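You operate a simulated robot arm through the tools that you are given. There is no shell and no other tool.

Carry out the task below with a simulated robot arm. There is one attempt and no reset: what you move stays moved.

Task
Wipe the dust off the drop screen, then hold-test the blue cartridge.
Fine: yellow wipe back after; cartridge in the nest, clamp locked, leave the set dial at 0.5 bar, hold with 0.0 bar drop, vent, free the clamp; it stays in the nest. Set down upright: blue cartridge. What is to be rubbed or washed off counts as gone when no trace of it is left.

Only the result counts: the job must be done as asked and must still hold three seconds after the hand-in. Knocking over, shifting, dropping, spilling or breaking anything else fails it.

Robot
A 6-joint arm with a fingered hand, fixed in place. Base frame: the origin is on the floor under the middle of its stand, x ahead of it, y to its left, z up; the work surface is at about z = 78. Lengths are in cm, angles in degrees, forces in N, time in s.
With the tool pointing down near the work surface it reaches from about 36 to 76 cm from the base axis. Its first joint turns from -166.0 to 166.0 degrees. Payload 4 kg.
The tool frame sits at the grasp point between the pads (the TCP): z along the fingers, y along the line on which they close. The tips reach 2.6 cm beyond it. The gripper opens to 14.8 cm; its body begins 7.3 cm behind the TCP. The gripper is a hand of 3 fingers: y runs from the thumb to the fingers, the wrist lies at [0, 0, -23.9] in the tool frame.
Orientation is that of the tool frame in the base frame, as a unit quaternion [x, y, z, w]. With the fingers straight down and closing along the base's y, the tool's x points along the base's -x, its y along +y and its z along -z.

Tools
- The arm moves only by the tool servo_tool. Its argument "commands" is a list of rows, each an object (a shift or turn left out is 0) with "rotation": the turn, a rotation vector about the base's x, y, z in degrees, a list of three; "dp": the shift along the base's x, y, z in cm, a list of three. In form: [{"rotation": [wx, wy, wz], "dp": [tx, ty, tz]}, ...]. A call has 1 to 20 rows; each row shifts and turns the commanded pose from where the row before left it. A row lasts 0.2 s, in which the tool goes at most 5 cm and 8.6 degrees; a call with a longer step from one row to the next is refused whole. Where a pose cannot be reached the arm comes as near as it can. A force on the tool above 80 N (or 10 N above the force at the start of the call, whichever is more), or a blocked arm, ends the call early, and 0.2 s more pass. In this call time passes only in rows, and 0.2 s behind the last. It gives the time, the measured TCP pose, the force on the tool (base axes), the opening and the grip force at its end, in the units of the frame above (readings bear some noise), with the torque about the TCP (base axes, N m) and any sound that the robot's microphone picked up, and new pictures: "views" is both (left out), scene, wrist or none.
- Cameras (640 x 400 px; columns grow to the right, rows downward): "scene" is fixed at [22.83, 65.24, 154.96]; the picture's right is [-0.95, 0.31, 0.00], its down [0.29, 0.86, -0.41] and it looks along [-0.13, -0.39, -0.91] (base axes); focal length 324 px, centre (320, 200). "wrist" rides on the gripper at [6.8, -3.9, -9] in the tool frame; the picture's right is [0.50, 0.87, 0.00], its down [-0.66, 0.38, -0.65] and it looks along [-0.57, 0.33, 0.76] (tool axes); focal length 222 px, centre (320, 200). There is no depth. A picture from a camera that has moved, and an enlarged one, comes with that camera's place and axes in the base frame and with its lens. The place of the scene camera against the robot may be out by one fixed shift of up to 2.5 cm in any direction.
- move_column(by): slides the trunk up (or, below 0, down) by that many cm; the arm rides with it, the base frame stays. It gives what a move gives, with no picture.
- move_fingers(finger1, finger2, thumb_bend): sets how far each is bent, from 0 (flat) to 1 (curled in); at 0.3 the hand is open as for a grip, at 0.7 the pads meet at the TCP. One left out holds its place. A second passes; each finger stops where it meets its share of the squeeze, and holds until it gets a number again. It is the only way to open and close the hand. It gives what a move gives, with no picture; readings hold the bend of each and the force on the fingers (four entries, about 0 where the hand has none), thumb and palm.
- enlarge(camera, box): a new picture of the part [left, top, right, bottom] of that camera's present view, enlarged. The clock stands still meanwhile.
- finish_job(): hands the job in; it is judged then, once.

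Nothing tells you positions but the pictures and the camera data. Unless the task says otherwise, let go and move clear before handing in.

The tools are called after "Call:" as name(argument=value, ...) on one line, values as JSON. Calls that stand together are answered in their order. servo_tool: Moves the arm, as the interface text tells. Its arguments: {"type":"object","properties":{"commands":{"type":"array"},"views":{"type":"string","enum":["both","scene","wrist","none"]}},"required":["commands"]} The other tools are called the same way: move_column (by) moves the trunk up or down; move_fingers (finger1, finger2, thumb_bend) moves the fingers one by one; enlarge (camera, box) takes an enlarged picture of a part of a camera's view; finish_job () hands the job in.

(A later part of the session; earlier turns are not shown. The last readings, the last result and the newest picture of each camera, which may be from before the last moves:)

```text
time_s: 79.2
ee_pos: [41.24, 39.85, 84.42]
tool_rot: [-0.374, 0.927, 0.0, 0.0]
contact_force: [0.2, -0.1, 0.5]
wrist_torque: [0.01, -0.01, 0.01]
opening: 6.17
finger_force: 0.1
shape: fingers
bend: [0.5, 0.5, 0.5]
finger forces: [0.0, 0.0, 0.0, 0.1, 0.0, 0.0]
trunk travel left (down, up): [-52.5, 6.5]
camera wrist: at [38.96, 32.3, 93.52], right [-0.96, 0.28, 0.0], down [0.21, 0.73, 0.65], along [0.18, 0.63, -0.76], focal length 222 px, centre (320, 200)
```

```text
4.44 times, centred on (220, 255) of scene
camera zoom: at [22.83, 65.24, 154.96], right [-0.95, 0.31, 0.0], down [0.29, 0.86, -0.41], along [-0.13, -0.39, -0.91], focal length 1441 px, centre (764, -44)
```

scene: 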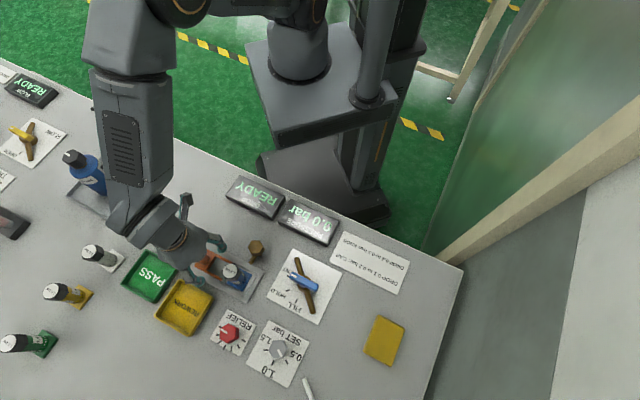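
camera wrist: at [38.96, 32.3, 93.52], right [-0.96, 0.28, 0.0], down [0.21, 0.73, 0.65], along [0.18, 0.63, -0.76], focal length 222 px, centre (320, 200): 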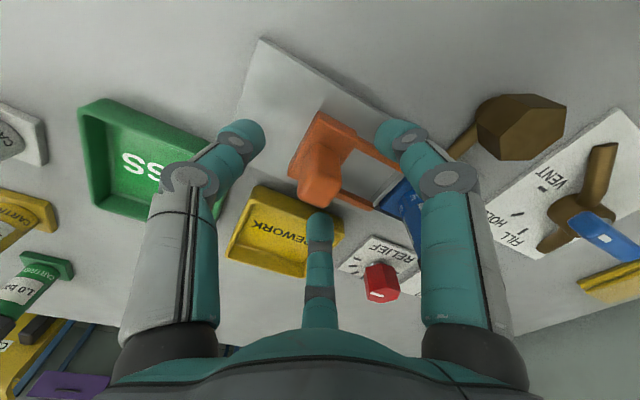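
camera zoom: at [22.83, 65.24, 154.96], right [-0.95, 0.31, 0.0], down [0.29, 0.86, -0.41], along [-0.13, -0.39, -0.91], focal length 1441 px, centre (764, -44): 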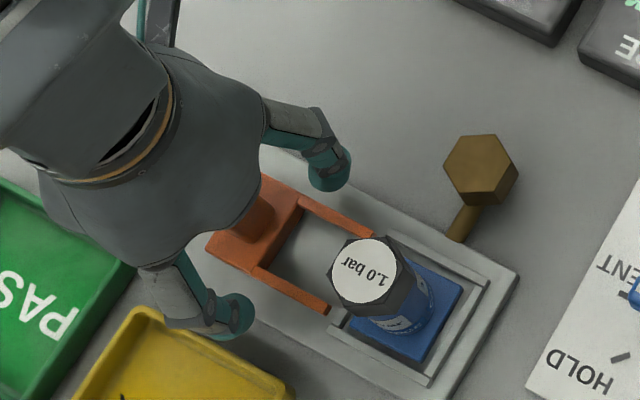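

The handle's top is about 1 cm below the TCP, so the fingertips will hold its upper half. I'll close on it.

Call:
move_fingers(finger1=0.74, finger2=0.74, thumb_bend=0.74)

Call:
enlarge(camera="wrist", box=[180, 60, 460, 240])

Call:
enlarge(camera="scene", box=[160, 210, 280, 300])

```text
time_s: 80.2
ee_pos: [41.06, 39.82, 84.4]
tool_rot: [-0.373, 0.928, -0.001, 0.0]
contact_force: [-1.5, -2.1, -6.5]
wrist_torque: [-0.07, 0.05, -0.01]
opening: 1.75
finger_force: 13.2
shape: fingers
bend: [0.62, 0.64, 0.67]
finger forces: [10.0, 6.6, 0.0, 0.0, 10.1, 0.0]
trunk travel left (down, up): [-52.5, 6.5]
```

```text
2.22 times, centred on (320, 150) of wrist
camera zoom: at [38.95, 32.29, 93.5], right [-0.96, 0.28, 0.0], down [0.21, 0.73, 0.65], along [0.18, 0.63, -0.76], focal length 494 px, centre (320, 311)
```

zoom: 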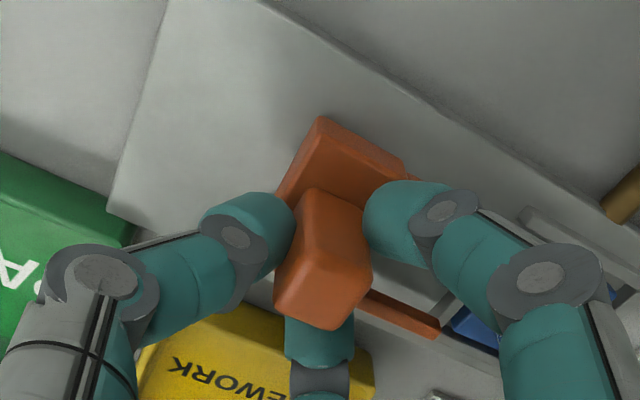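

```text
4.44 times, centred on (220, 255) of scene
camera zoom: at [22.83, 65.24, 154.96], right [-0.95, 0.31, 0.0], down [0.29, 0.86, -0.41], along [-0.13, -0.39, -0.91], focal length 1441 px, centre (764, -44)
```

zoom: 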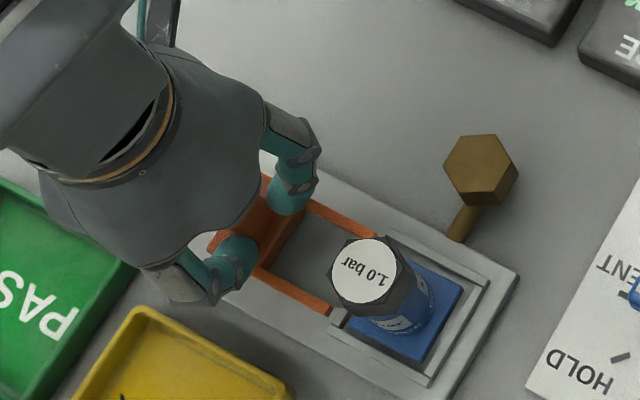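

The handle is held by all three fingers. I'll slide it toward the nest in small steps.

Call:
servo_tool(commands=[{"dp": [-0.25, 0.255, 0]}, {"dp": [-0.28, 0.286, 0]}, {"dp": [-0.28, 0.286, 0]}, {"dp": [-0.28, 0.286, 0]}], views="scene")

Call:
enlarge(camera="scene", box=[160, 210, 280, 300])

```text
time_s: 81.2
ee_pos: [40.18, 40.9, 84.44]
tool_rot: [-0.374, 0.927, -0.001, -0.001]
contact_force: [-1.5, -3.9, -7.0]
wrist_torque: [-0.09, 0.05, -0.03]
opening: 1.81
finger_force: 13.6
shape: fingers
bend: [0.62, 0.64, 0.67]
finger forces: [10.0, 6.2, 0.0, 0.0, 10.4, 0.0]
trunk travel left (down, up): [-52.5, 6.5]
```

scene: 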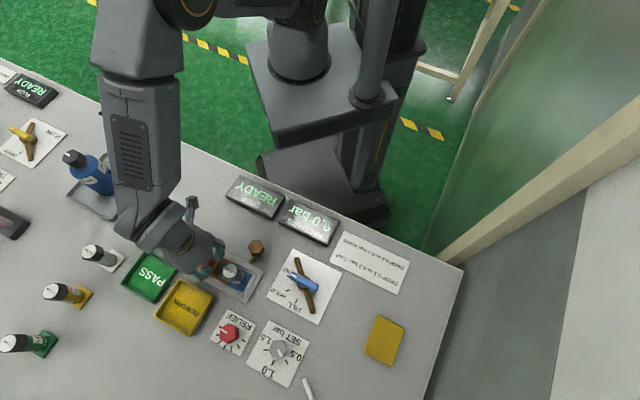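

```text
4.44 times, centred on (220, 255) of scene
camera zoom: at [22.83, 65.24, 154.96], right [-0.95, 0.31, 0.0], down [0.29, 0.86, -0.41], along [-0.13, -0.39, -0.91], focal length 1441 px, centre (764, -44)
```

zoom: 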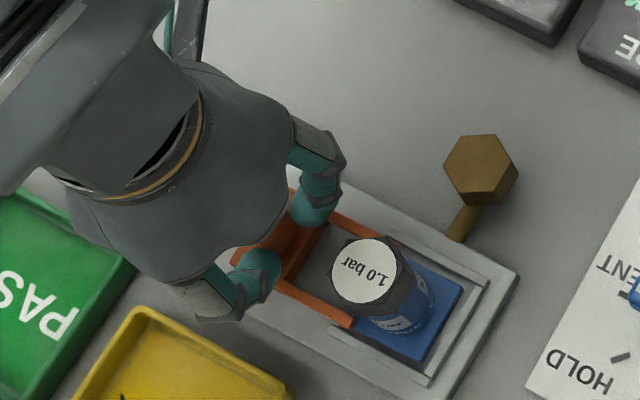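

The fork slides over toward the cartridge as expected. I'll continue in small steps, watching the force.

Call:
servo_tool(commands=[{"dp": [-0.25, 0.255, 0]}, {"dp": [-0.25, 0.255, 0]}, {"dp": [-0.25, 0.255, 0]}, {"dp": [-0.25, 0.255, 0]}], views="scene")

Call:
enlarge(camera="scene", box=[170, 210, 290, 300])

Call:
enlarge(camera="wrist", box=[180, 40, 500, 240])

```text
time_s: 82.2
ee_pos: [39.1, 41.87, 84.36]
tool_rot: [-0.374, 0.927, 0.0, 0.0]
contact_force: [-1.4, -4.9, -4.3]
wrist_torque: [-0.13, 0.08, -0.03]
opening: 1.76
finger_force: 13.5
shape: fingers
bend: [0.62, 0.64, 0.67]
finger forces: [10.1, 6.7, 0.0, 0.0, 10.7, 0.0]
trunk travel left (down, up): [-52.5, 6.5]
```

scene: 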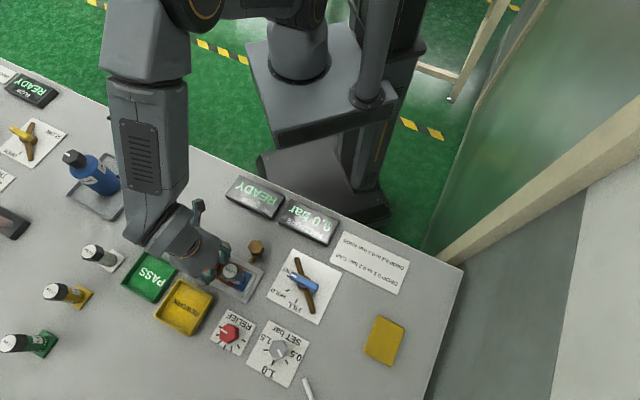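

```text
4.44 times, centred on (230, 255) of scene
camera zoom: at [22.83, 65.24, 154.96], right [-0.95, 0.31, 0.0], down [0.29, 0.86, -0.41], along [-0.13, -0.39, -0.91], focal length 1441 px, centre (720, -44)
```

zoom: 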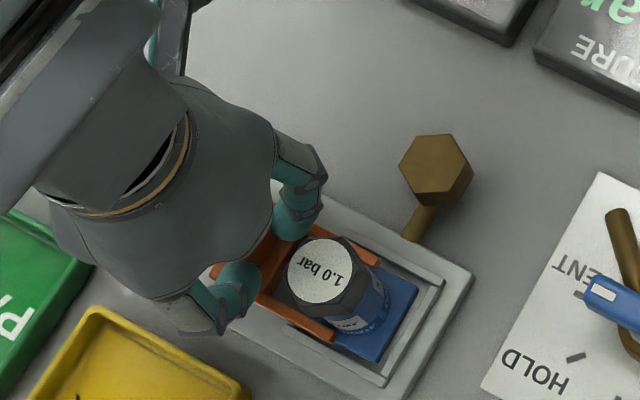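

```text
2.00 times, centred on (340, 140) of wrist
camera zoom: at [36.94, 34.34, 93.48], right [-0.96, 0.28, 0.0], down [0.21, 0.73, 0.65], along [0.18, 0.63, -0.76], focal length 444 px, centre (280, 320)
```

zoom: 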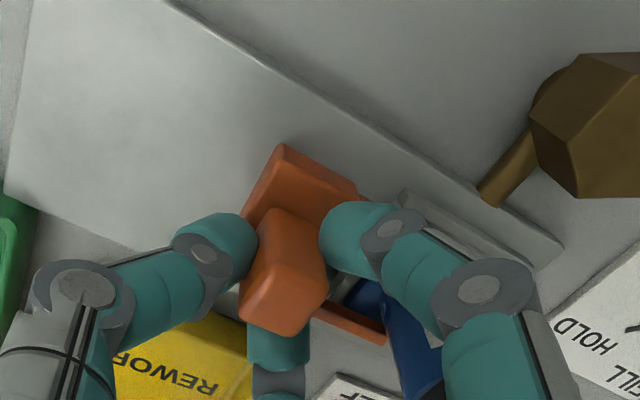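

About 2.8 cm travelled and the prongs are over the flange sides. I'll continue gently until it reaches its end stop.

Call:
servo_tool(commands=[{"dp": [-0.2, 0.204, 0]}, {"dp": [-0.2, 0.204, 0]}, {"dp": [-0.2, 0.204, 0]}], views="scene")

Call:
enlarge(camera="scene", box=[170, 210, 290, 300])

```text
time_s: 83.0
ee_pos: [38.55, 42.55, 84.44]
tool_rot: [-0.374, 0.927, 0.0, 0.0]
contact_force: [-0.7, -3.8, -2.3]
wrist_torque: [-0.12, 0.08, -0.02]
opening: 1.79
finger_force: 14.1
shape: fingers
bend: [0.62, 0.64, 0.67]
finger forces: [10.3, 6.9, 0.0, 0.0, 10.9, 0.1]
trunk travel left (down, up): [-52.5, 6.5]
```

scene: 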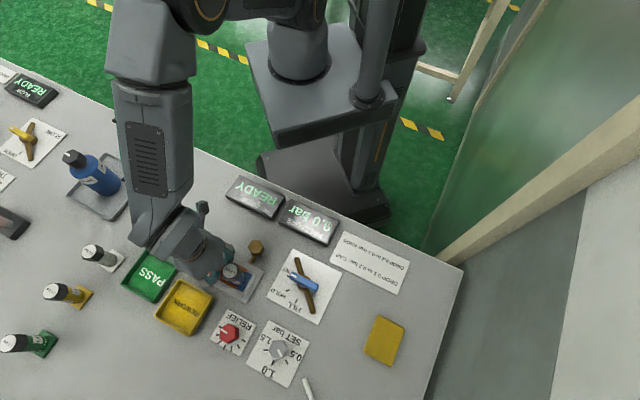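

```text
4.44 times, centred on (230, 255) of scene
camera zoom: at [22.83, 65.24, 154.96], right [-0.95, 0.31, 0.0], down [0.29, 0.86, -0.41], along [-0.13, -0.39, -0.91], focal length 1441 px, centre (720, -44)
```

zoom: 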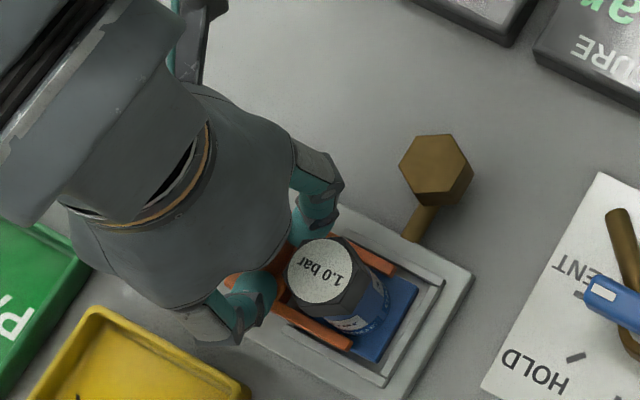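

Call:
servo_tool(commands=[{"dp": [-0.2, 0.204, 0]}, {"dp": [-0.2, 0.204, 0]}], views="none")

```text
time_s: 83.6
ee_pos: [38.21, 42.73, 84.31]
tool_rot: [-0.374, 0.928, 0.0, 0.0]
contact_force: [6.1, -9.1, -0.2]
wrist_torque: [-0.28, -0.12, -0.02]
opening: 1.8
finger_force: 14.4
shape: fingers
bend: [0.63, 0.64, 0.67]
finger forces: [8.2, 6.3, 0.0, 0.1, 16.2, 0.0]
trunk travel left (down, up): [-52.5, 6.5]
```

Resistance rose to about 11 N, so it may have reached the end stop. I'll look closely.

Call:
enlarge(camera="scene", box=[190, 225, 290, 300])

Call:
enlarge(camera="wrist", box=[220, 60, 500, 240])

Call:
enlarge(camera="scene", box=[220, 165, 350, 250])

```text
5.33 times, centred on (240, 262) of scene
camera zoom: at [22.83, 65.24, 154.96], right [-0.95, 0.31, 0.0], down [0.29, 0.86, -0.41], along [-0.13, -0.39, -0.91], focal length 1730 px, centre (747, -133)
```

zoom: 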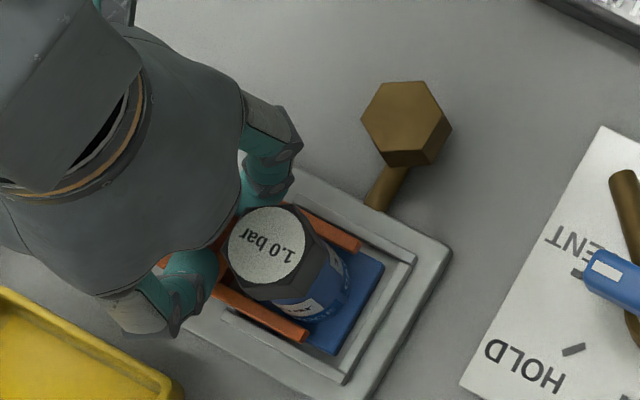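

```text
2.22 times, centred on (360, 150) of wrist
camera zoom: at [36.02, 35.23, 93.45], right [-0.96, 0.28, 0.0], down [0.21, 0.73, 0.65], along [0.18, 0.63, -0.76], focal length 494 px, centre (231, 311)
```

zoom: 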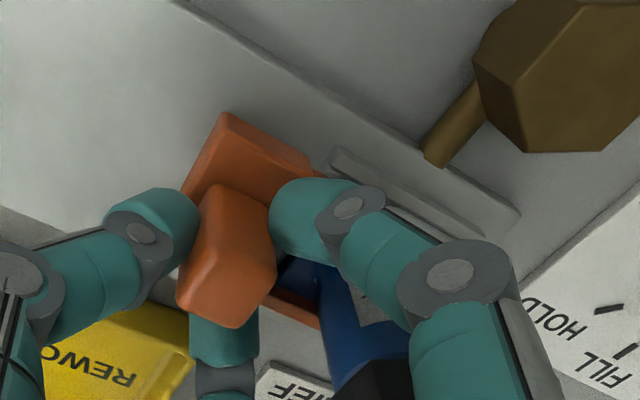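

```text
4.71 times, centred on (285, 208) of scene
camera zoom: at [22.83, 65.24, 154.96], right [-0.95, 0.31, 0.0], down [0.29, 0.86, -0.41], along [-0.13, -0.39, -0.91], focal length 1526 px, centre (485, 165)
```

zoom: 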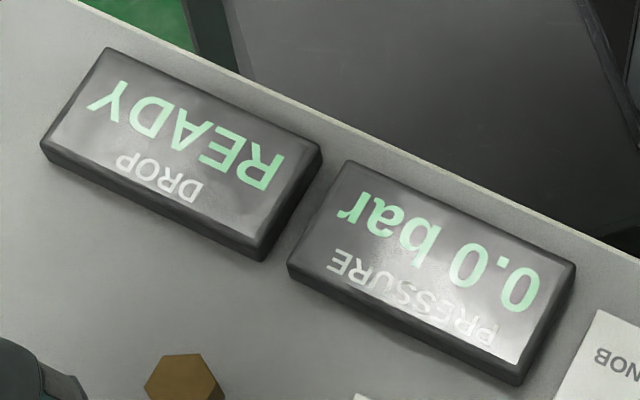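

The fork has travelled about 4.1 cm and straddles the cartridge. I'll nudge a touch more to be sure it is fully home.

Call:
servo_tool(commands=[{"dp": [-0.1, 0.102, 0]}, {"dp": [-0.05, 0.05, 0]}], views="scene")

```text
time_s: 84.2
ee_pos: [38.07, 43.02, 84.26]
tool_rot: [-0.373, 0.928, 0.001, 0.001]
contact_force: [12.3, -12.6, 0.8]
wrist_torque: [-0.34, -0.33, 0.01]
opening: 1.81
finger_force: 16.5
shape: fingers
bend: [0.64, 0.65, 0.66]
finger forces: [7.1, 6.2, 0.0, 0.1, 19.2, 0.1]
trunk travel left (down, up): [-52.5, 6.5]
```

scene: 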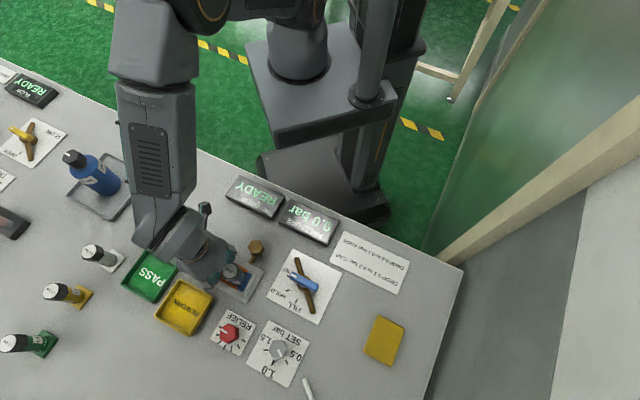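

It is firmly at the end stop (about 18 N). I'll relax the push and let go of the handle.

Call:
servo_tool(commands=[{"dp": [0.12, -0.12, 0]}], views="none")

Call:
move_fingers(finger1=0.55, finger2=0.55, thumb_bend=0.55)

Call:
servo_tool(commands=[{"dp": [0, 0, 1]}, {"dp": [0, 0, 2]}, {"dp": [0, 0, 4]}, {"dp": [0, 0, 4]}], views="both")

Call:
enlarge(camera="scene", box=[190, 225, 290, 300])

Call:
enlarge(camera="wrist", box=[220, 40, 500, 220])

```text
time_s: 84.6
ee_pos: [38.05, 42.82, 84.46]
tool_rot: [-0.374, 0.927, 0.0, 0.0]
contact_force: [8.7, -8.3, -2.0]
wrist_torque: [-0.24, -0.23, 0.0]
opening: 1.8
finger_force: 15.0
shape: fingers
bend: [0.63, 0.65, 0.67]
finger forces: [7.6, 6.8, 0.0, 0.0, 15.8, 0.0]
trunk travel left (down, up): [-52.5, 6.5]
```

```text
time_s: 85.6
ee_pos: [38.03, 42.83, 84.33]
tool_rot: [-0.374, 0.928, 0.001, 0.0]
contact_force: [0.8, -0.1, 0.1]
wrist_torque: [0.0, -0.01, 0.01]
opening: 4.54
finger_force: 0.0
shape: fingers
bend: [0.55, 0.55, 0.55]
finger forces: [0.0, 0.0, 0.0, 0.0, 0.0, 0.0]
trunk travel left (down, up): [-52.5, 6.5]
```

```text
time_s: 86.6
ee_pos: [37.97, 42.92, 95.49]
tool_rot: [-0.374, 0.928, 0.001, 0.001]
contact_force: [0.2, 0.4, 0.5]
wrist_torque: [0.03, -0.01, 0.0]
opening: 4.53
finger_force: 0.1
shape: fingers
bend: [0.55, 0.55, 0.55]
finger forces: [0.0, 0.0, 0.0, 0.0, 0.0, 0.0]
trunk travel left (down, up): [-52.5, 6.5]
camera wrist: at [35.88, 35.35, 104.63], right [-0.96, 0.28, 0.0], down [0.21, 0.73, 0.65], along [0.18, 0.63, -0.76], focal length 222 px, centre (320, 200)
```

scene: 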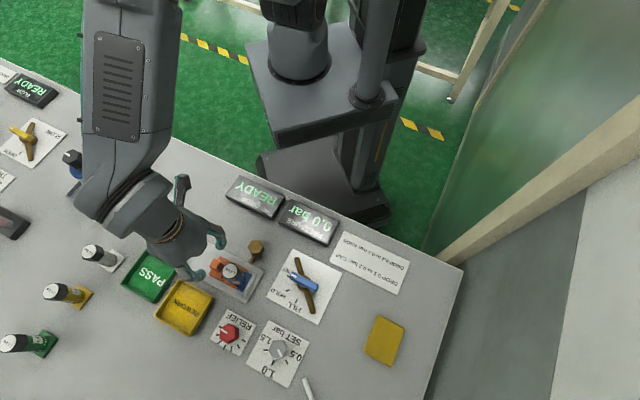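
wrist: 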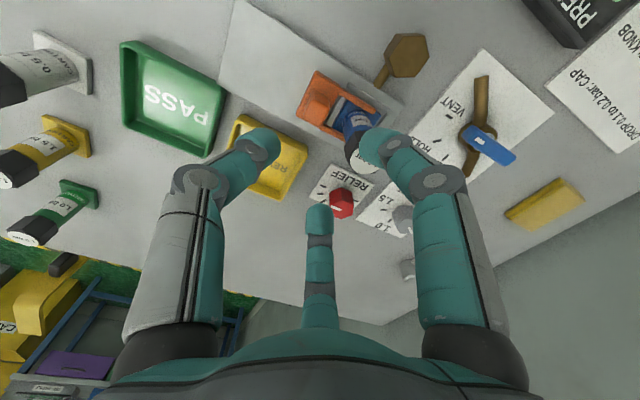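

```text
5.33 times, centred on (240, 262) of scene
camera zoom: at [22.83, 65.24, 154.96], right [-0.95, 0.31, 0.0], down [0.29, 0.86, -0.41], along [-0.13, -0.39, -0.91], focal length 1730 px, centre (747, -133)
```

zoom: 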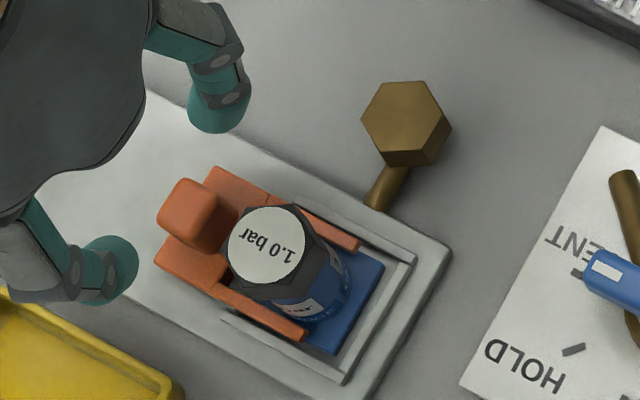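

```text
2.22 times, centred on (360, 130) of wrist
camera zoom: at [35.88, 35.35, 104.63], right [-0.96, 0.28, 0.0], down [0.21, 0.73, 0.65], along [0.18, 0.63, -0.76], focal length 494 px, centre (231, 356)
```

zoom: 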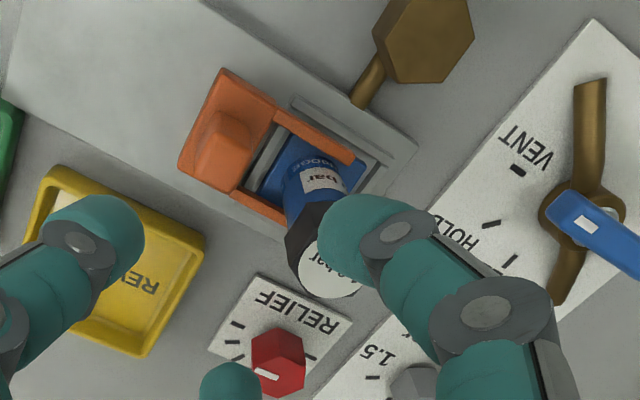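

The clamp is locked around the cartridge. Next is the valve; I'll move over to view its blue lever and tick marks closely.

Call:
servo_tool(commands=[{"dp": [-3, 1.5, 1]}, {"dp": [-3.5, 1.5, 0]}, {"dp": [-3.5, 1.5, 0]}, {"dp": [-3, 1.5, 0]}], views="both")

Call:
enlarge(camera="wrist", box=[200, 0, 460, 160])

Call:
enlarge(camera="scene", box=[255, 240, 355, 330])

```text
time_s: 87.6
ee_pos: [25.01, 48.66, 96.34]
tool_rot: [-0.374, 0.928, 0.0, 0.001]
contact_force: [0.0, -1.1, 0.8]
wrist_torque: [-0.02, -0.02, 0.0]
opening: 4.53
finger_force: 0.0
shape: fingers
bend: [0.55, 0.55, 0.55]
finger forces: [0.0, 0.0, 0.0, 0.1, 0.0, 0.1]
trunk travel left (down, up): [-52.5, 6.5]
camera wrist: at [22.91, 41.22, 105.49], right [-0.96, 0.28, 0.0], down [0.21, 0.73, 0.65], along [0.18, 0.63, -0.76], focal length 222 px, centre (320, 200)
```

scene: 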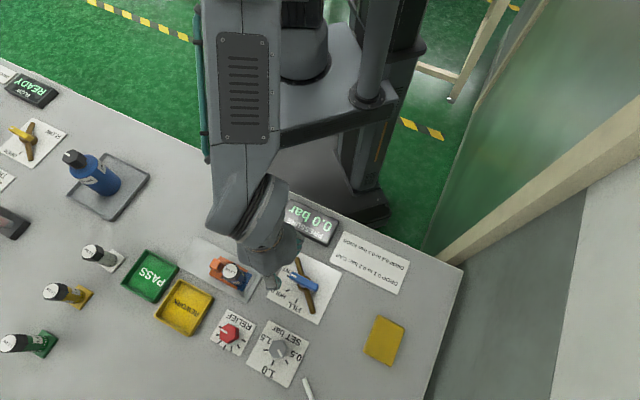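
wrist: 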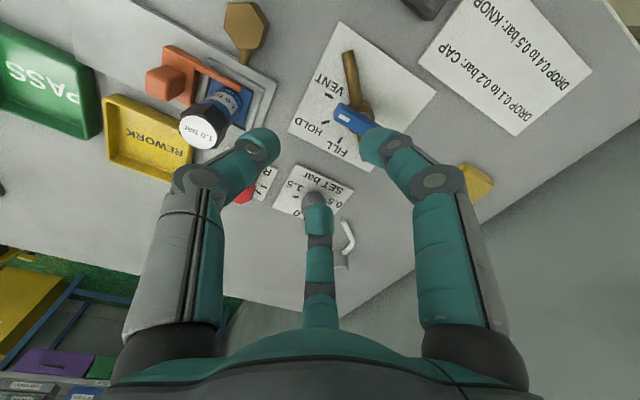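

```text
2.46 times, centred on (330, 80) of wrist
camera zoom: at [22.91, 41.22, 105.49], right [-0.96, 0.28, 0.0], down [0.21, 0.73, 0.65], along [0.18, 0.63, -0.76], focal length 547 px, centre (295, 495)
```

zoom: 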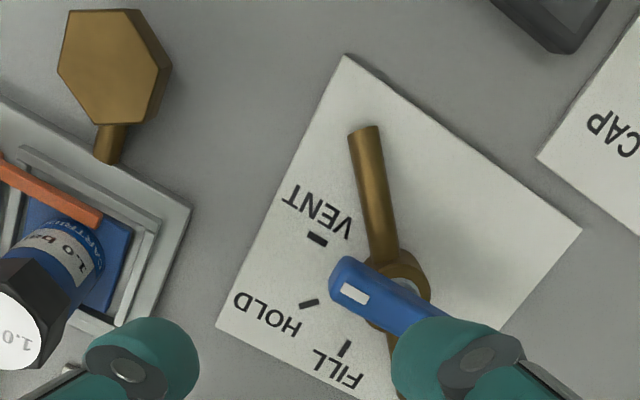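

```text
4.44 times, centred on (305, 285) of scene
camera zoom: at [22.83, 65.24, 154.96], right [-0.95, 0.31, 0.0], down [0.29, 0.86, -0.41], along [-0.13, -0.39, -0.91], focal length 1441 px, centre (387, -178)
```

zoom: 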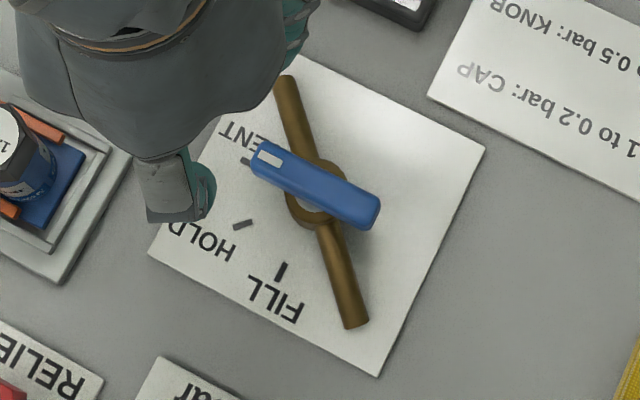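

The ticks sit 45° apart around a pivot near [21.35, 51.6]: VENT -45°, HOLD 0°, FILL +45°. I'll straddle the lever's tail end with the two fingers (thumb kept open) and swing it. First I'll position above the tail.

Call:
move_fingers(finger1=0.48, finger2=0.48, thumb_bend=0.3)

Call:
servo_tool(commands=[{"dp": [-1.5, 1.25, -1], "rotation": [0, 0, 1]}, {"dp": [-1.5, 1.3, -1]}, {"dp": [-1.5, 1.3, -1]}, {"dp": [0, 0, -1.5]}], views="both")

Call:
enlarge(camera="wrist", box=[200, 30, 460, 210])

```text
time_s: 88.6
ee_pos: [25.03, 48.72, 96.42]
tool_rot: [-0.373, 0.928, -0.001, 0.0]
contact_force: [0.9, 0.0, -0.6]
wrist_torque: [-0.03, 0.0, 0.04]
opening: 9.87
finger_force: 0.0
shape: fingers
bend: [0.48, 0.48, 0.3]
finger forces: [0.0, 0.1, 0.0, 0.0, 0.1, 0.0]
trunk travel left (down, up): [-52.5, 6.5]
```

```text
time_s: 89.6
ee_pos: [20.61, 52.84, 91.88]
tool_rot: [-0.382, 0.924, 0.0, 0.0]
contact_force: [0.1, -0.1, -1.0]
wrist_torque: [-0.01, 0.01, 0.01]
opening: 9.89
finger_force: 0.1
shape: fingers
bend: [0.48, 0.48, 0.3]
finger forces: [0.1, 0.1, 0.0, 0.0, 0.0, 0.1]
trunk travel left (down, up): [-52.5, 6.5]
camera wrist: at [18.51, 45.22, 100.99], right [-0.97, 0.26, 0.0], down [0.2, 0.73, 0.65], along [0.17, 0.63, -0.76], focal length 222 px, centre (320, 200)
```

scene: 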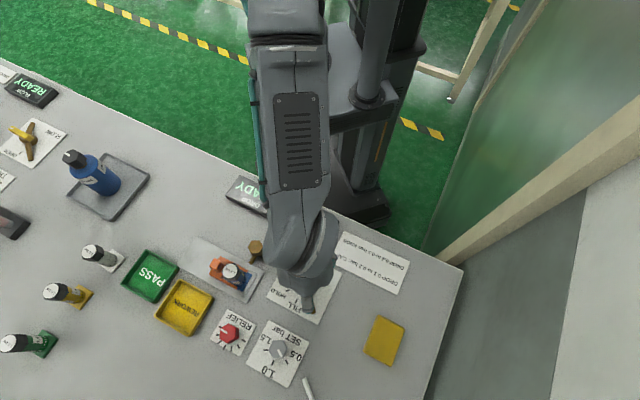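
wrist: 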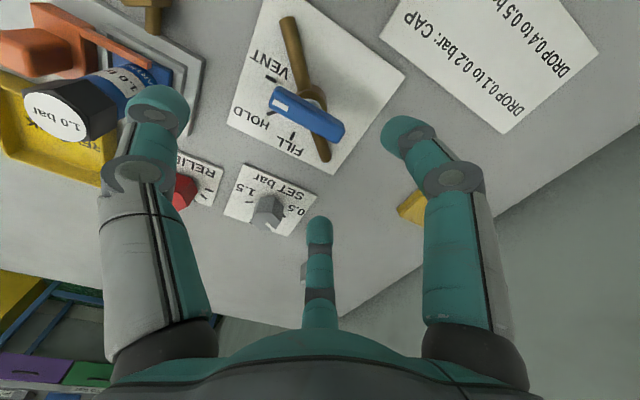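

```text
2.22 times, centred on (330, 120) of wrist
camera zoom: at [18.51, 45.22, 100.99], right [-0.97, 0.26, 0.0], down [0.2, 0.73, 0.65], along [0.17, 0.63, -0.76], focal length 494 px, centre (298, 378)
```

zoom: 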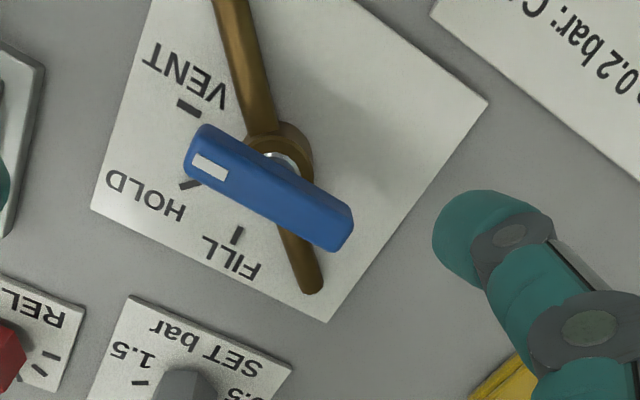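

The lever's pivot is at about [21.2, 51.7] with its tail end near [19, 53.9], top near z 83. I'll lower with the two fingers either side of the tail.

Call:
servo_tool(commands=[{"dp": [-0.26, -0.19, -2.5]}, {"dp": [0, 0, -2.5]}, {"dp": [0, 0, -1.5]}, {"dp": [0, 0, -0.6]}], views="both")

Call:
enlarge(camera="wrist", box=[180, 40, 460, 240])

Call:
enlarge(camera="scene", box=[255, 240, 355, 330])

```text
time_s: 90.6
ee_pos: [20.33, 52.62, 84.81]
tool_rot: [-0.381, 0.924, 0.0, 0.0]
contact_force: [-0.9, 0.0, 0.7]
wrist_torque: [-0.01, 0.0, 0.01]
opening: 9.9
finger_force: 0.1
shape: fingers
bend: [0.48, 0.48, 0.3]
finger forces: [0.0, 0.0, 0.0, 0.0, 0.0, 0.1]
trunk travel left (down, up): [-52.5, 6.5]
camera wrist: at [18.31, 45.04, 93.93], right [-0.97, 0.26, 0.0], down [0.2, 0.73, 0.65], along [0.17, 0.63, -0.76], focal length 222 px, centre (320, 200)
```

scene: 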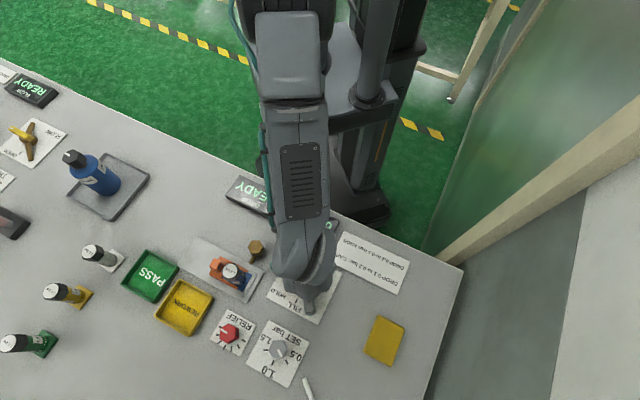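
wrist: 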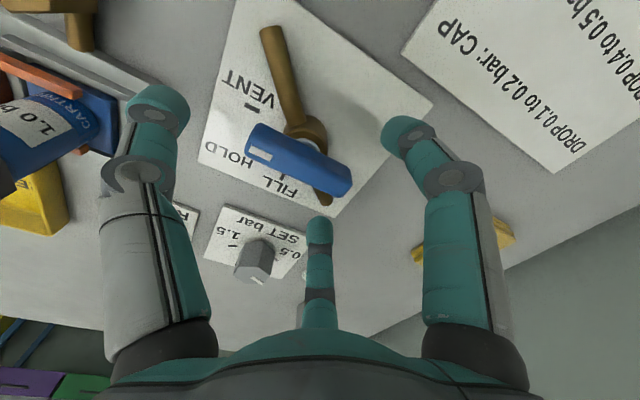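

```text
2.00 times, centred on (320, 140) of wrist
camera zoom: at [18.31, 45.04, 93.93], right [-0.97, 0.26, 0.0], down [0.2, 0.73, 0.65], along [0.17, 0.63, -0.76], focal length 444 px, centre (320, 320)
```

zoom: 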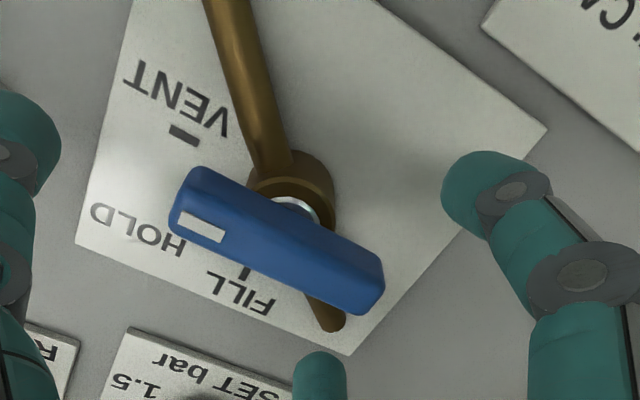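

```text
4.44 times, centred on (305, 285) of scene
camera zoom: at [22.83, 65.24, 154.96], right [-0.95, 0.31, 0.0], down [0.29, 0.86, -0.41], along [-0.13, -0.39, -0.91], focal length 1441 px, centre (387, -178)
```

zoom: 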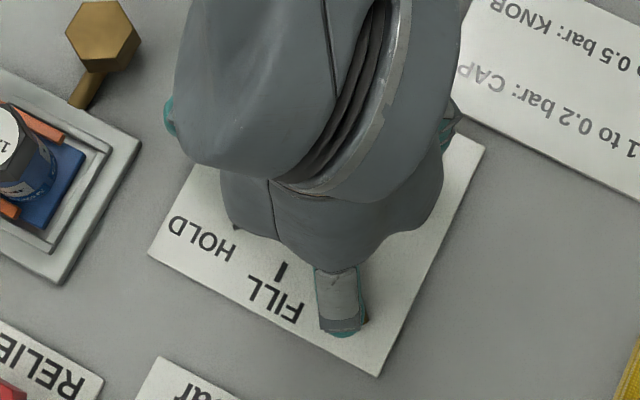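

The fingers flank the lever's tail. I'll lower a bit more and close the two fingers onto it while the thumb stays open.

Call:
servo_tool(commands=[{"dp": [0, 0, -0.3]}], views="none")

Call:
move_fingers(finger1=0.62, finger2=0.62)

Call:
enlarge(camera="wrist", box=[180, 40, 460, 240])

```text
time_s: 91.0
ee_pos: [20.45, 52.65, 84.52]
tool_rot: [-0.381, 0.925, 0.0, 0.0]
contact_force: [-0.9, 0.1, 0.0]
wrist_torque: [0.03, -0.02, -0.01]
opening: 9.87
finger_force: 0.0
shape: fingers
bend: [0.48, 0.48, 0.3]
finger forces: [0.1, 0.0, 0.0, 0.0, 0.0, 0.0]
trunk travel left (down, up): [-52.5, 6.5]
```

```text
time_s: 92.0
ee_pos: [20.49, 52.66, 84.52]
tool_rot: [-0.382, 0.924, -0.001, 0.0]
contact_force: [0.3, -0.2, 0.8]
wrist_torque: [0.01, 0.02, -0.01]
opening: 8.03
finger_force: 0.1
shape: fingers
bend: [0.62, 0.62, 0.3]
finger forces: [0.1, 0.0, 0.0, 0.0, 0.0, 0.0]
trunk travel left (down, up): [-52.5, 6.5]
```

```text
2.00 times, centred on (320, 140) of wrist
camera zoom: at [18.34, 45.08, 93.63], right [-0.97, 0.26, 0.0], down [0.2, 0.73, 0.65], along [0.17, 0.63, -0.76], focal length 444 px, centre (320, 320)
```

zoom: 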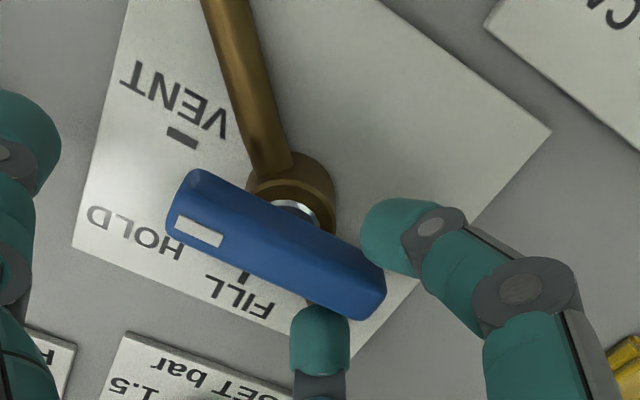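

The lever's tail is now caged between the two fingers. I'll close slightly more to remove the play.

Call:
move_fingers(finger1=0.67, finger2=0.67)

Call:
enlarge(camera="wrist", box=[180, 40, 460, 240])

```text
time_s: 93.0
ee_pos: [20.43, 52.6, 84.59]
tool_rot: [-0.382, 0.924, 0.0, 0.001]
contact_force: [-1.2, 0.2, -0.8]
wrist_torque: [0.0, 0.05, -0.01]
opening: 7.69
finger_force: 1.6
shape: fingers
bend: [0.64, 0.66, 0.3]
finger forces: [2.2, 1.0, 0.0, 0.0, 0.0, 0.1]
trunk travel left (down, up): [-52.5, 6.5]
```

```text
2.00 times, centred on (320, 140) of wrist
camera zoom: at [18.32, 45.08, 93.63], right [-0.97, 0.26, 0.0], down [0.2, 0.73, 0.65], along [0.17, 0.63, -0.76], focal length 444 px, centre (320, 320)
```

zoom: 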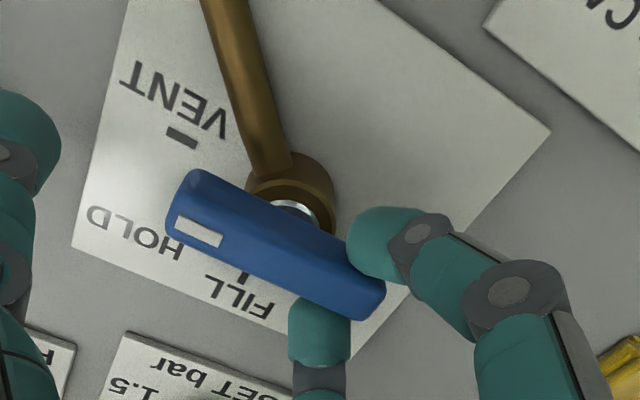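

Both fingers touch the lever lightly. I'll begin turning it counter-clockwise about its pivot, first 30°.

Call:
servo_tool(commands=[{"dp": [-0.115, -0.117, 0], "rotation": [0, 0, 7.5]}, {"dp": [-0.097, -0.131, 0], "rotation": [0, 0, 7.5]}, {"dp": [-0.08, -0.143, 0], "rotation": [0, 0, 7.5]}, {"dp": [-0.061, -0.152, 0], "rotation": [0, 0, 7.5]}], views="both")

Call:
enlarge(camera="wrist", box=[180, 40, 460, 240])

```text
time_s: 94.0
ee_pos: [20.04, 52.03, 84.48]
tool_rot: [-0.608, 0.794, 0.0, 0.0]
contact_force: [1.1, 1.7, 0.6]
wrist_torque: [0.0, 0.03, 0.01]
opening: 7.53
finger_force: 1.9
shape: fingers
bend: [0.66, 0.65, 0.3]
finger forces: [1.4, 2.5, 0.1, 0.0, 0.0, 0.0]
trunk travel left (down, up): [-52.5, 6.5]
camera wrist: at [21.95, 44.54, 93.62], right [-0.97, -0.26, 0.0], down [-0.2, 0.73, 0.65], along [-0.17, 0.63, -0.76], focal length 222 px, centre (320, 200)
```

scene: 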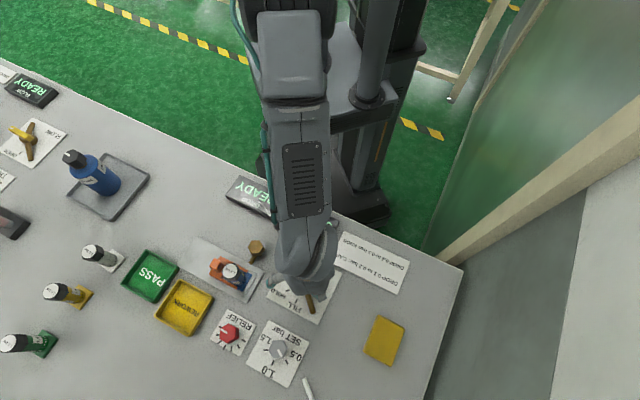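
wrist: 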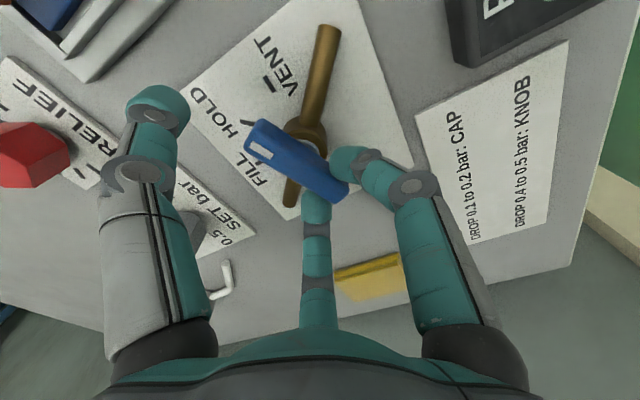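

```text
2.00 times, centred on (320, 140) of wrist
camera zoom: at [21.95, 44.54, 93.62], right [-0.97, -0.26, 0.0], down [-0.2, 0.73, 0.65], along [-0.17, 0.63, -0.76], focal length 444 px, centre (320, 320)
```

zoom: 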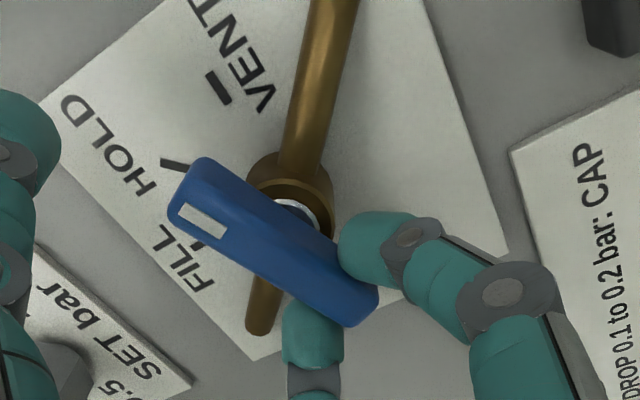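

The lever follows smoothly with about 2 N. I'll keep turning the remaining 60° to FILL.

Call:
servo_tool(commands=[{"dp": [-0.04, -0.158, 0], "rotation": [0, 0, 7.5]}, {"dp": [-0.019, -0.163, 0], "rotation": [0, 0, 7.5]}, {"dp": [0.002, -0.163, 0], "rotation": [0, 0, 7.5]}, {"dp": [0.023, -0.162, 0], "rotation": [0, 0, 7.5]}, {"dp": [0.045, -0.157, 0], "rotation": [0, 0, 7.5]}, {"dp": [0.064, -0.15, 0], "rotation": [0, 0, 7.5]}, {"dp": [0.084, -0.141, 0], "rotation": [0, 0, 7.5]}], views="both")

Call:
enlarge(camera="wrist", box=[180, 40, 460, 240])

Call:
enlarge(camera="scene", box=[220, 165, 350, 250])

```text
time_s: 95.6
ee_pos: [20.07, 50.95, 84.54]
tool_rot: [0.897, -0.443, 0.0, 0.0]
contact_force: [-1.0, 0.4, 0.6]
wrist_torque: [0.03, 0.07, -0.04]
opening: 7.51
finger_force: 2.1
shape: fingers
bend: [0.66, 0.65, 0.3]
finger forces: [1.5, 2.6, 0.0, 0.1, 0.0, 0.1]
trunk travel left (down, up): [-52.5, 6.5]
camera wrist: at [27.26, 47.98, 93.59], right [-0.38, -0.92, 0.0], down [-0.7, 0.29, 0.65], along [-0.6, 0.25, -0.76], focal length 222 px, centre (320, 200)
```

scene: 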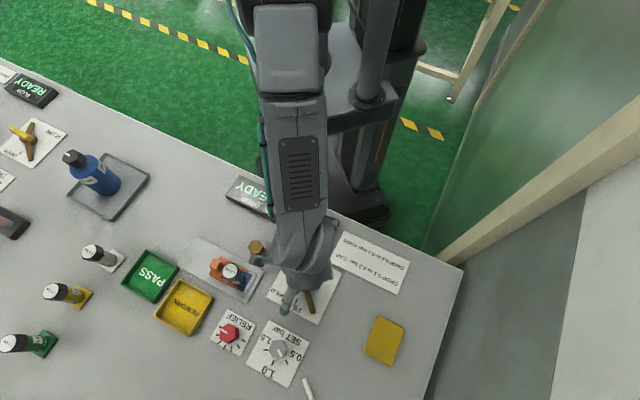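
wrist: 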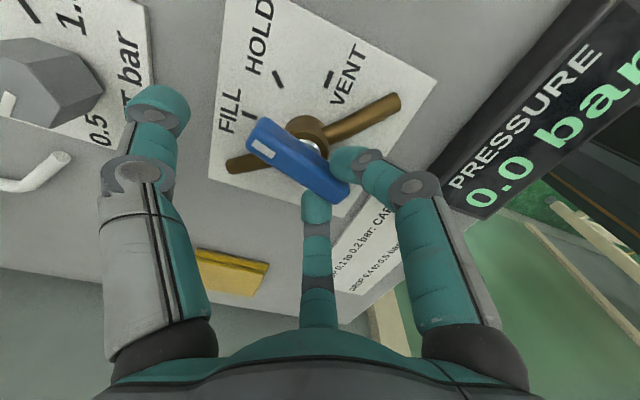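

```text
2.00 times, centred on (320, 140) of wrist
camera zoom: at [27.26, 47.98, 93.59], right [-0.38, -0.92, 0.0], down [-0.7, 0.29, 0.65], along [-0.6, 0.25, -0.76], focal length 444 px, centre (320, 320)
```

zoom: 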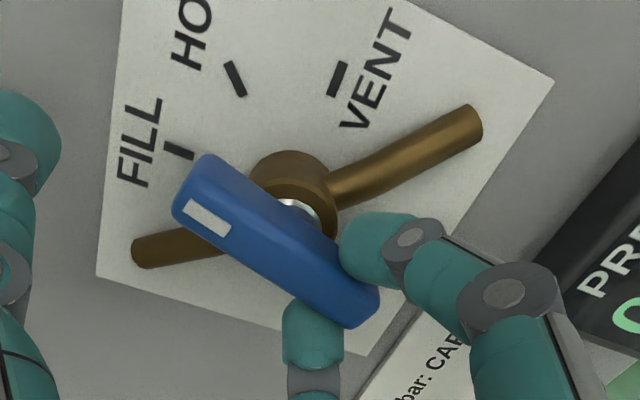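

```text
4.71 times, centred on (285, 208) of scene
camera zoom: at [22.83, 65.24, 154.96], right [-0.95, 0.31, 0.0], down [0.29, 0.86, -0.41], along [-0.13, -0.39, -0.91], focal length 1526 px, centre (485, 165)
```

zoom: 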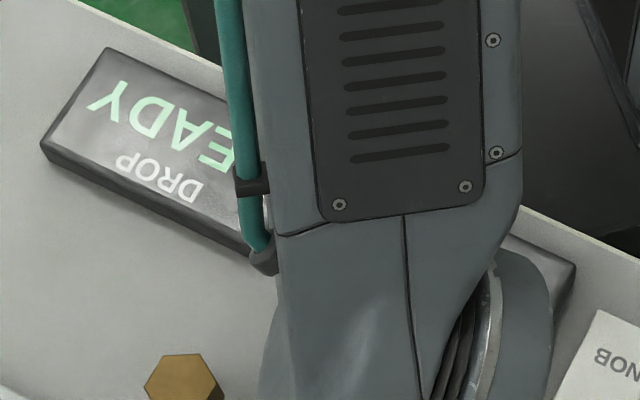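

The lever now points about 27°, some 18° short of FILL, lagging the hand slightly. I'll turn further.

Call:
servo_tool(commands=[{"dp": [0.101, -0.128, 0], "rotation": [0, 0, 7.5]}, {"dp": [0.117, -0.115, 0], "rotation": [0, 0, 7.5]}], views="both")

Call:
enlarge(camera="wrist", box=[180, 40, 460, 240])

```text
time_s: 96.2
ee_pos: [20.28, 50.67, 84.44]
tool_rot: [0.947, -0.322, 0.0, 0.0]
contact_force: [-2.0, 1.2, 0.7]
wrist_torque: [-0.02, 0.04, -0.03]
opening: 7.51
finger_force: 1.5
shape: fingers
bend: [0.66, 0.65, 0.3]
finger forces: [1.3, 2.7, 0.0, 0.0, 0.0, 0.0]
trunk travel left (down, up): [-52.5, 6.5]
camera wrist: at [28.01, 49.65, 93.59], right [-0.13, -0.99, 0.0], down [-0.75, 0.1, 0.65], along [-0.65, 0.09, -0.76], focal length 222 px, centre (320, 200)
```

scene: 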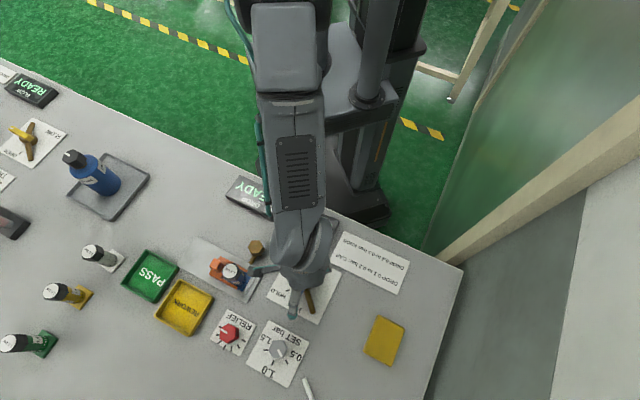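
wrist: 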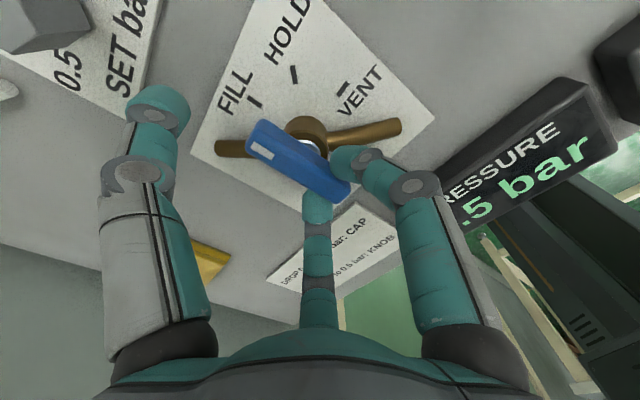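

```text
2.00 times, centred on (320, 140) of wrist
camera zoom: at [28.01, 49.65, 93.59], right [-0.13, -0.99, 0.0], down [-0.75, 0.1, 0.65], along [-0.65, 0.09, -0.76], focal length 444 px, centre (320, 320)
```

zoom: 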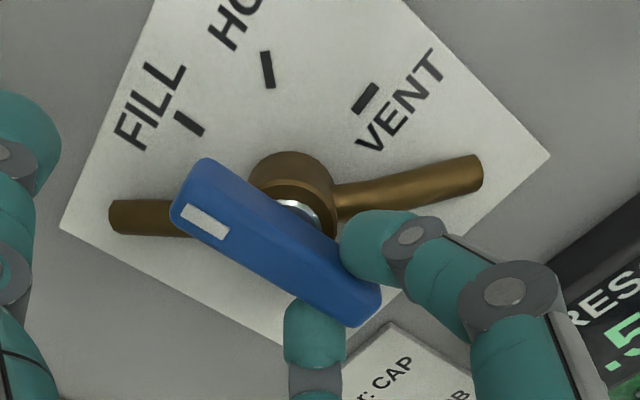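

The pressure screen now shows 0.5 bar, so the lever is at FILL. Now I'll turn it back toward HOLD.

Call:
servo_tool(commands=[{"rotation": [0, 0, 0]}, {"rotation": [0, 0, 0]}, {"dp": [-0.117, 0.115, 0], "rotation": [0, 0, -7.5]}, {"dp": [-0.101, 0.128, 0], "rotation": [0, 0, -7.5]}, {"dp": [-0.084, 0.141, 0], "rotation": [0, 0, -7.5]}, {"dp": [-0.064, 0.15, 0], "rotation": [0, 0, -7.5]}, {"dp": [-0.045, 0.157, 0], "rotation": [0, 0, -7.5]}], views="both")

Call:
enlarge(camera="wrist", box=[180, 40, 460, 240])

```text
time_s: 97.8
ee_pos: [19.89, 51.38, 84.45]
tool_rot: [0.793, -0.61, 0.0, 0.0]
contact_force: [0.7, -0.7, -1.0]
wrist_torque: [-0.01, 0.0, 0.06]
opening: 7.49
finger_force: 1.5
shape: fingers
bend: [0.65, 0.66, 0.3]
finger forces: [2.4, 1.2, 0.0, 0.0, 0.0, 0.0]
trunk travel left (down, up): [-52.5, 6.5]
camera wrist: at [25.38, 45.84, 93.63], right [-0.71, -0.7, 0.0], down [-0.53, 0.54, 0.65], along [-0.46, 0.46, -0.76], focal length 222 px, centre (320, 200)
```

scene: 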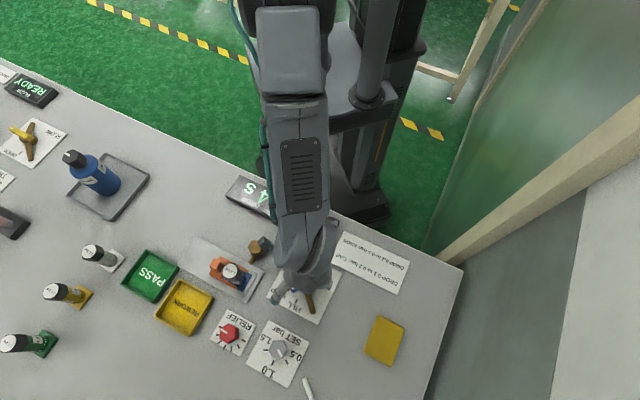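
wrist: 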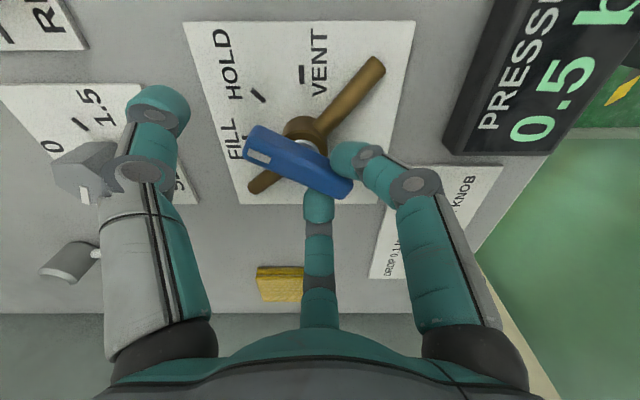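

```text
2.00 times, centred on (320, 140) of wrist
camera zoom: at [25.38, 45.84, 93.63], right [-0.71, -0.7, 0.0], down [-0.53, 0.54, 0.65], along [-0.46, 0.46, -0.76], focal length 444 px, centre (320, 320)
```

zoom: 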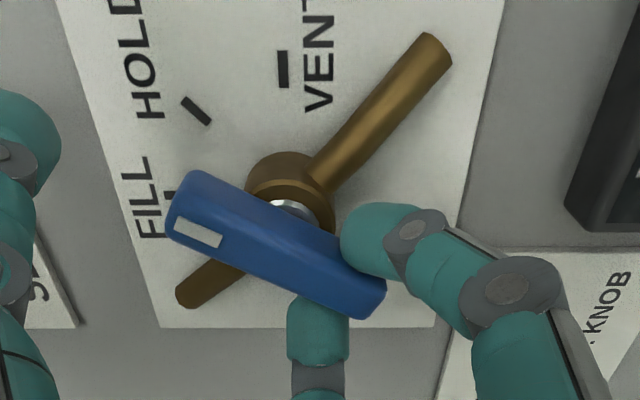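

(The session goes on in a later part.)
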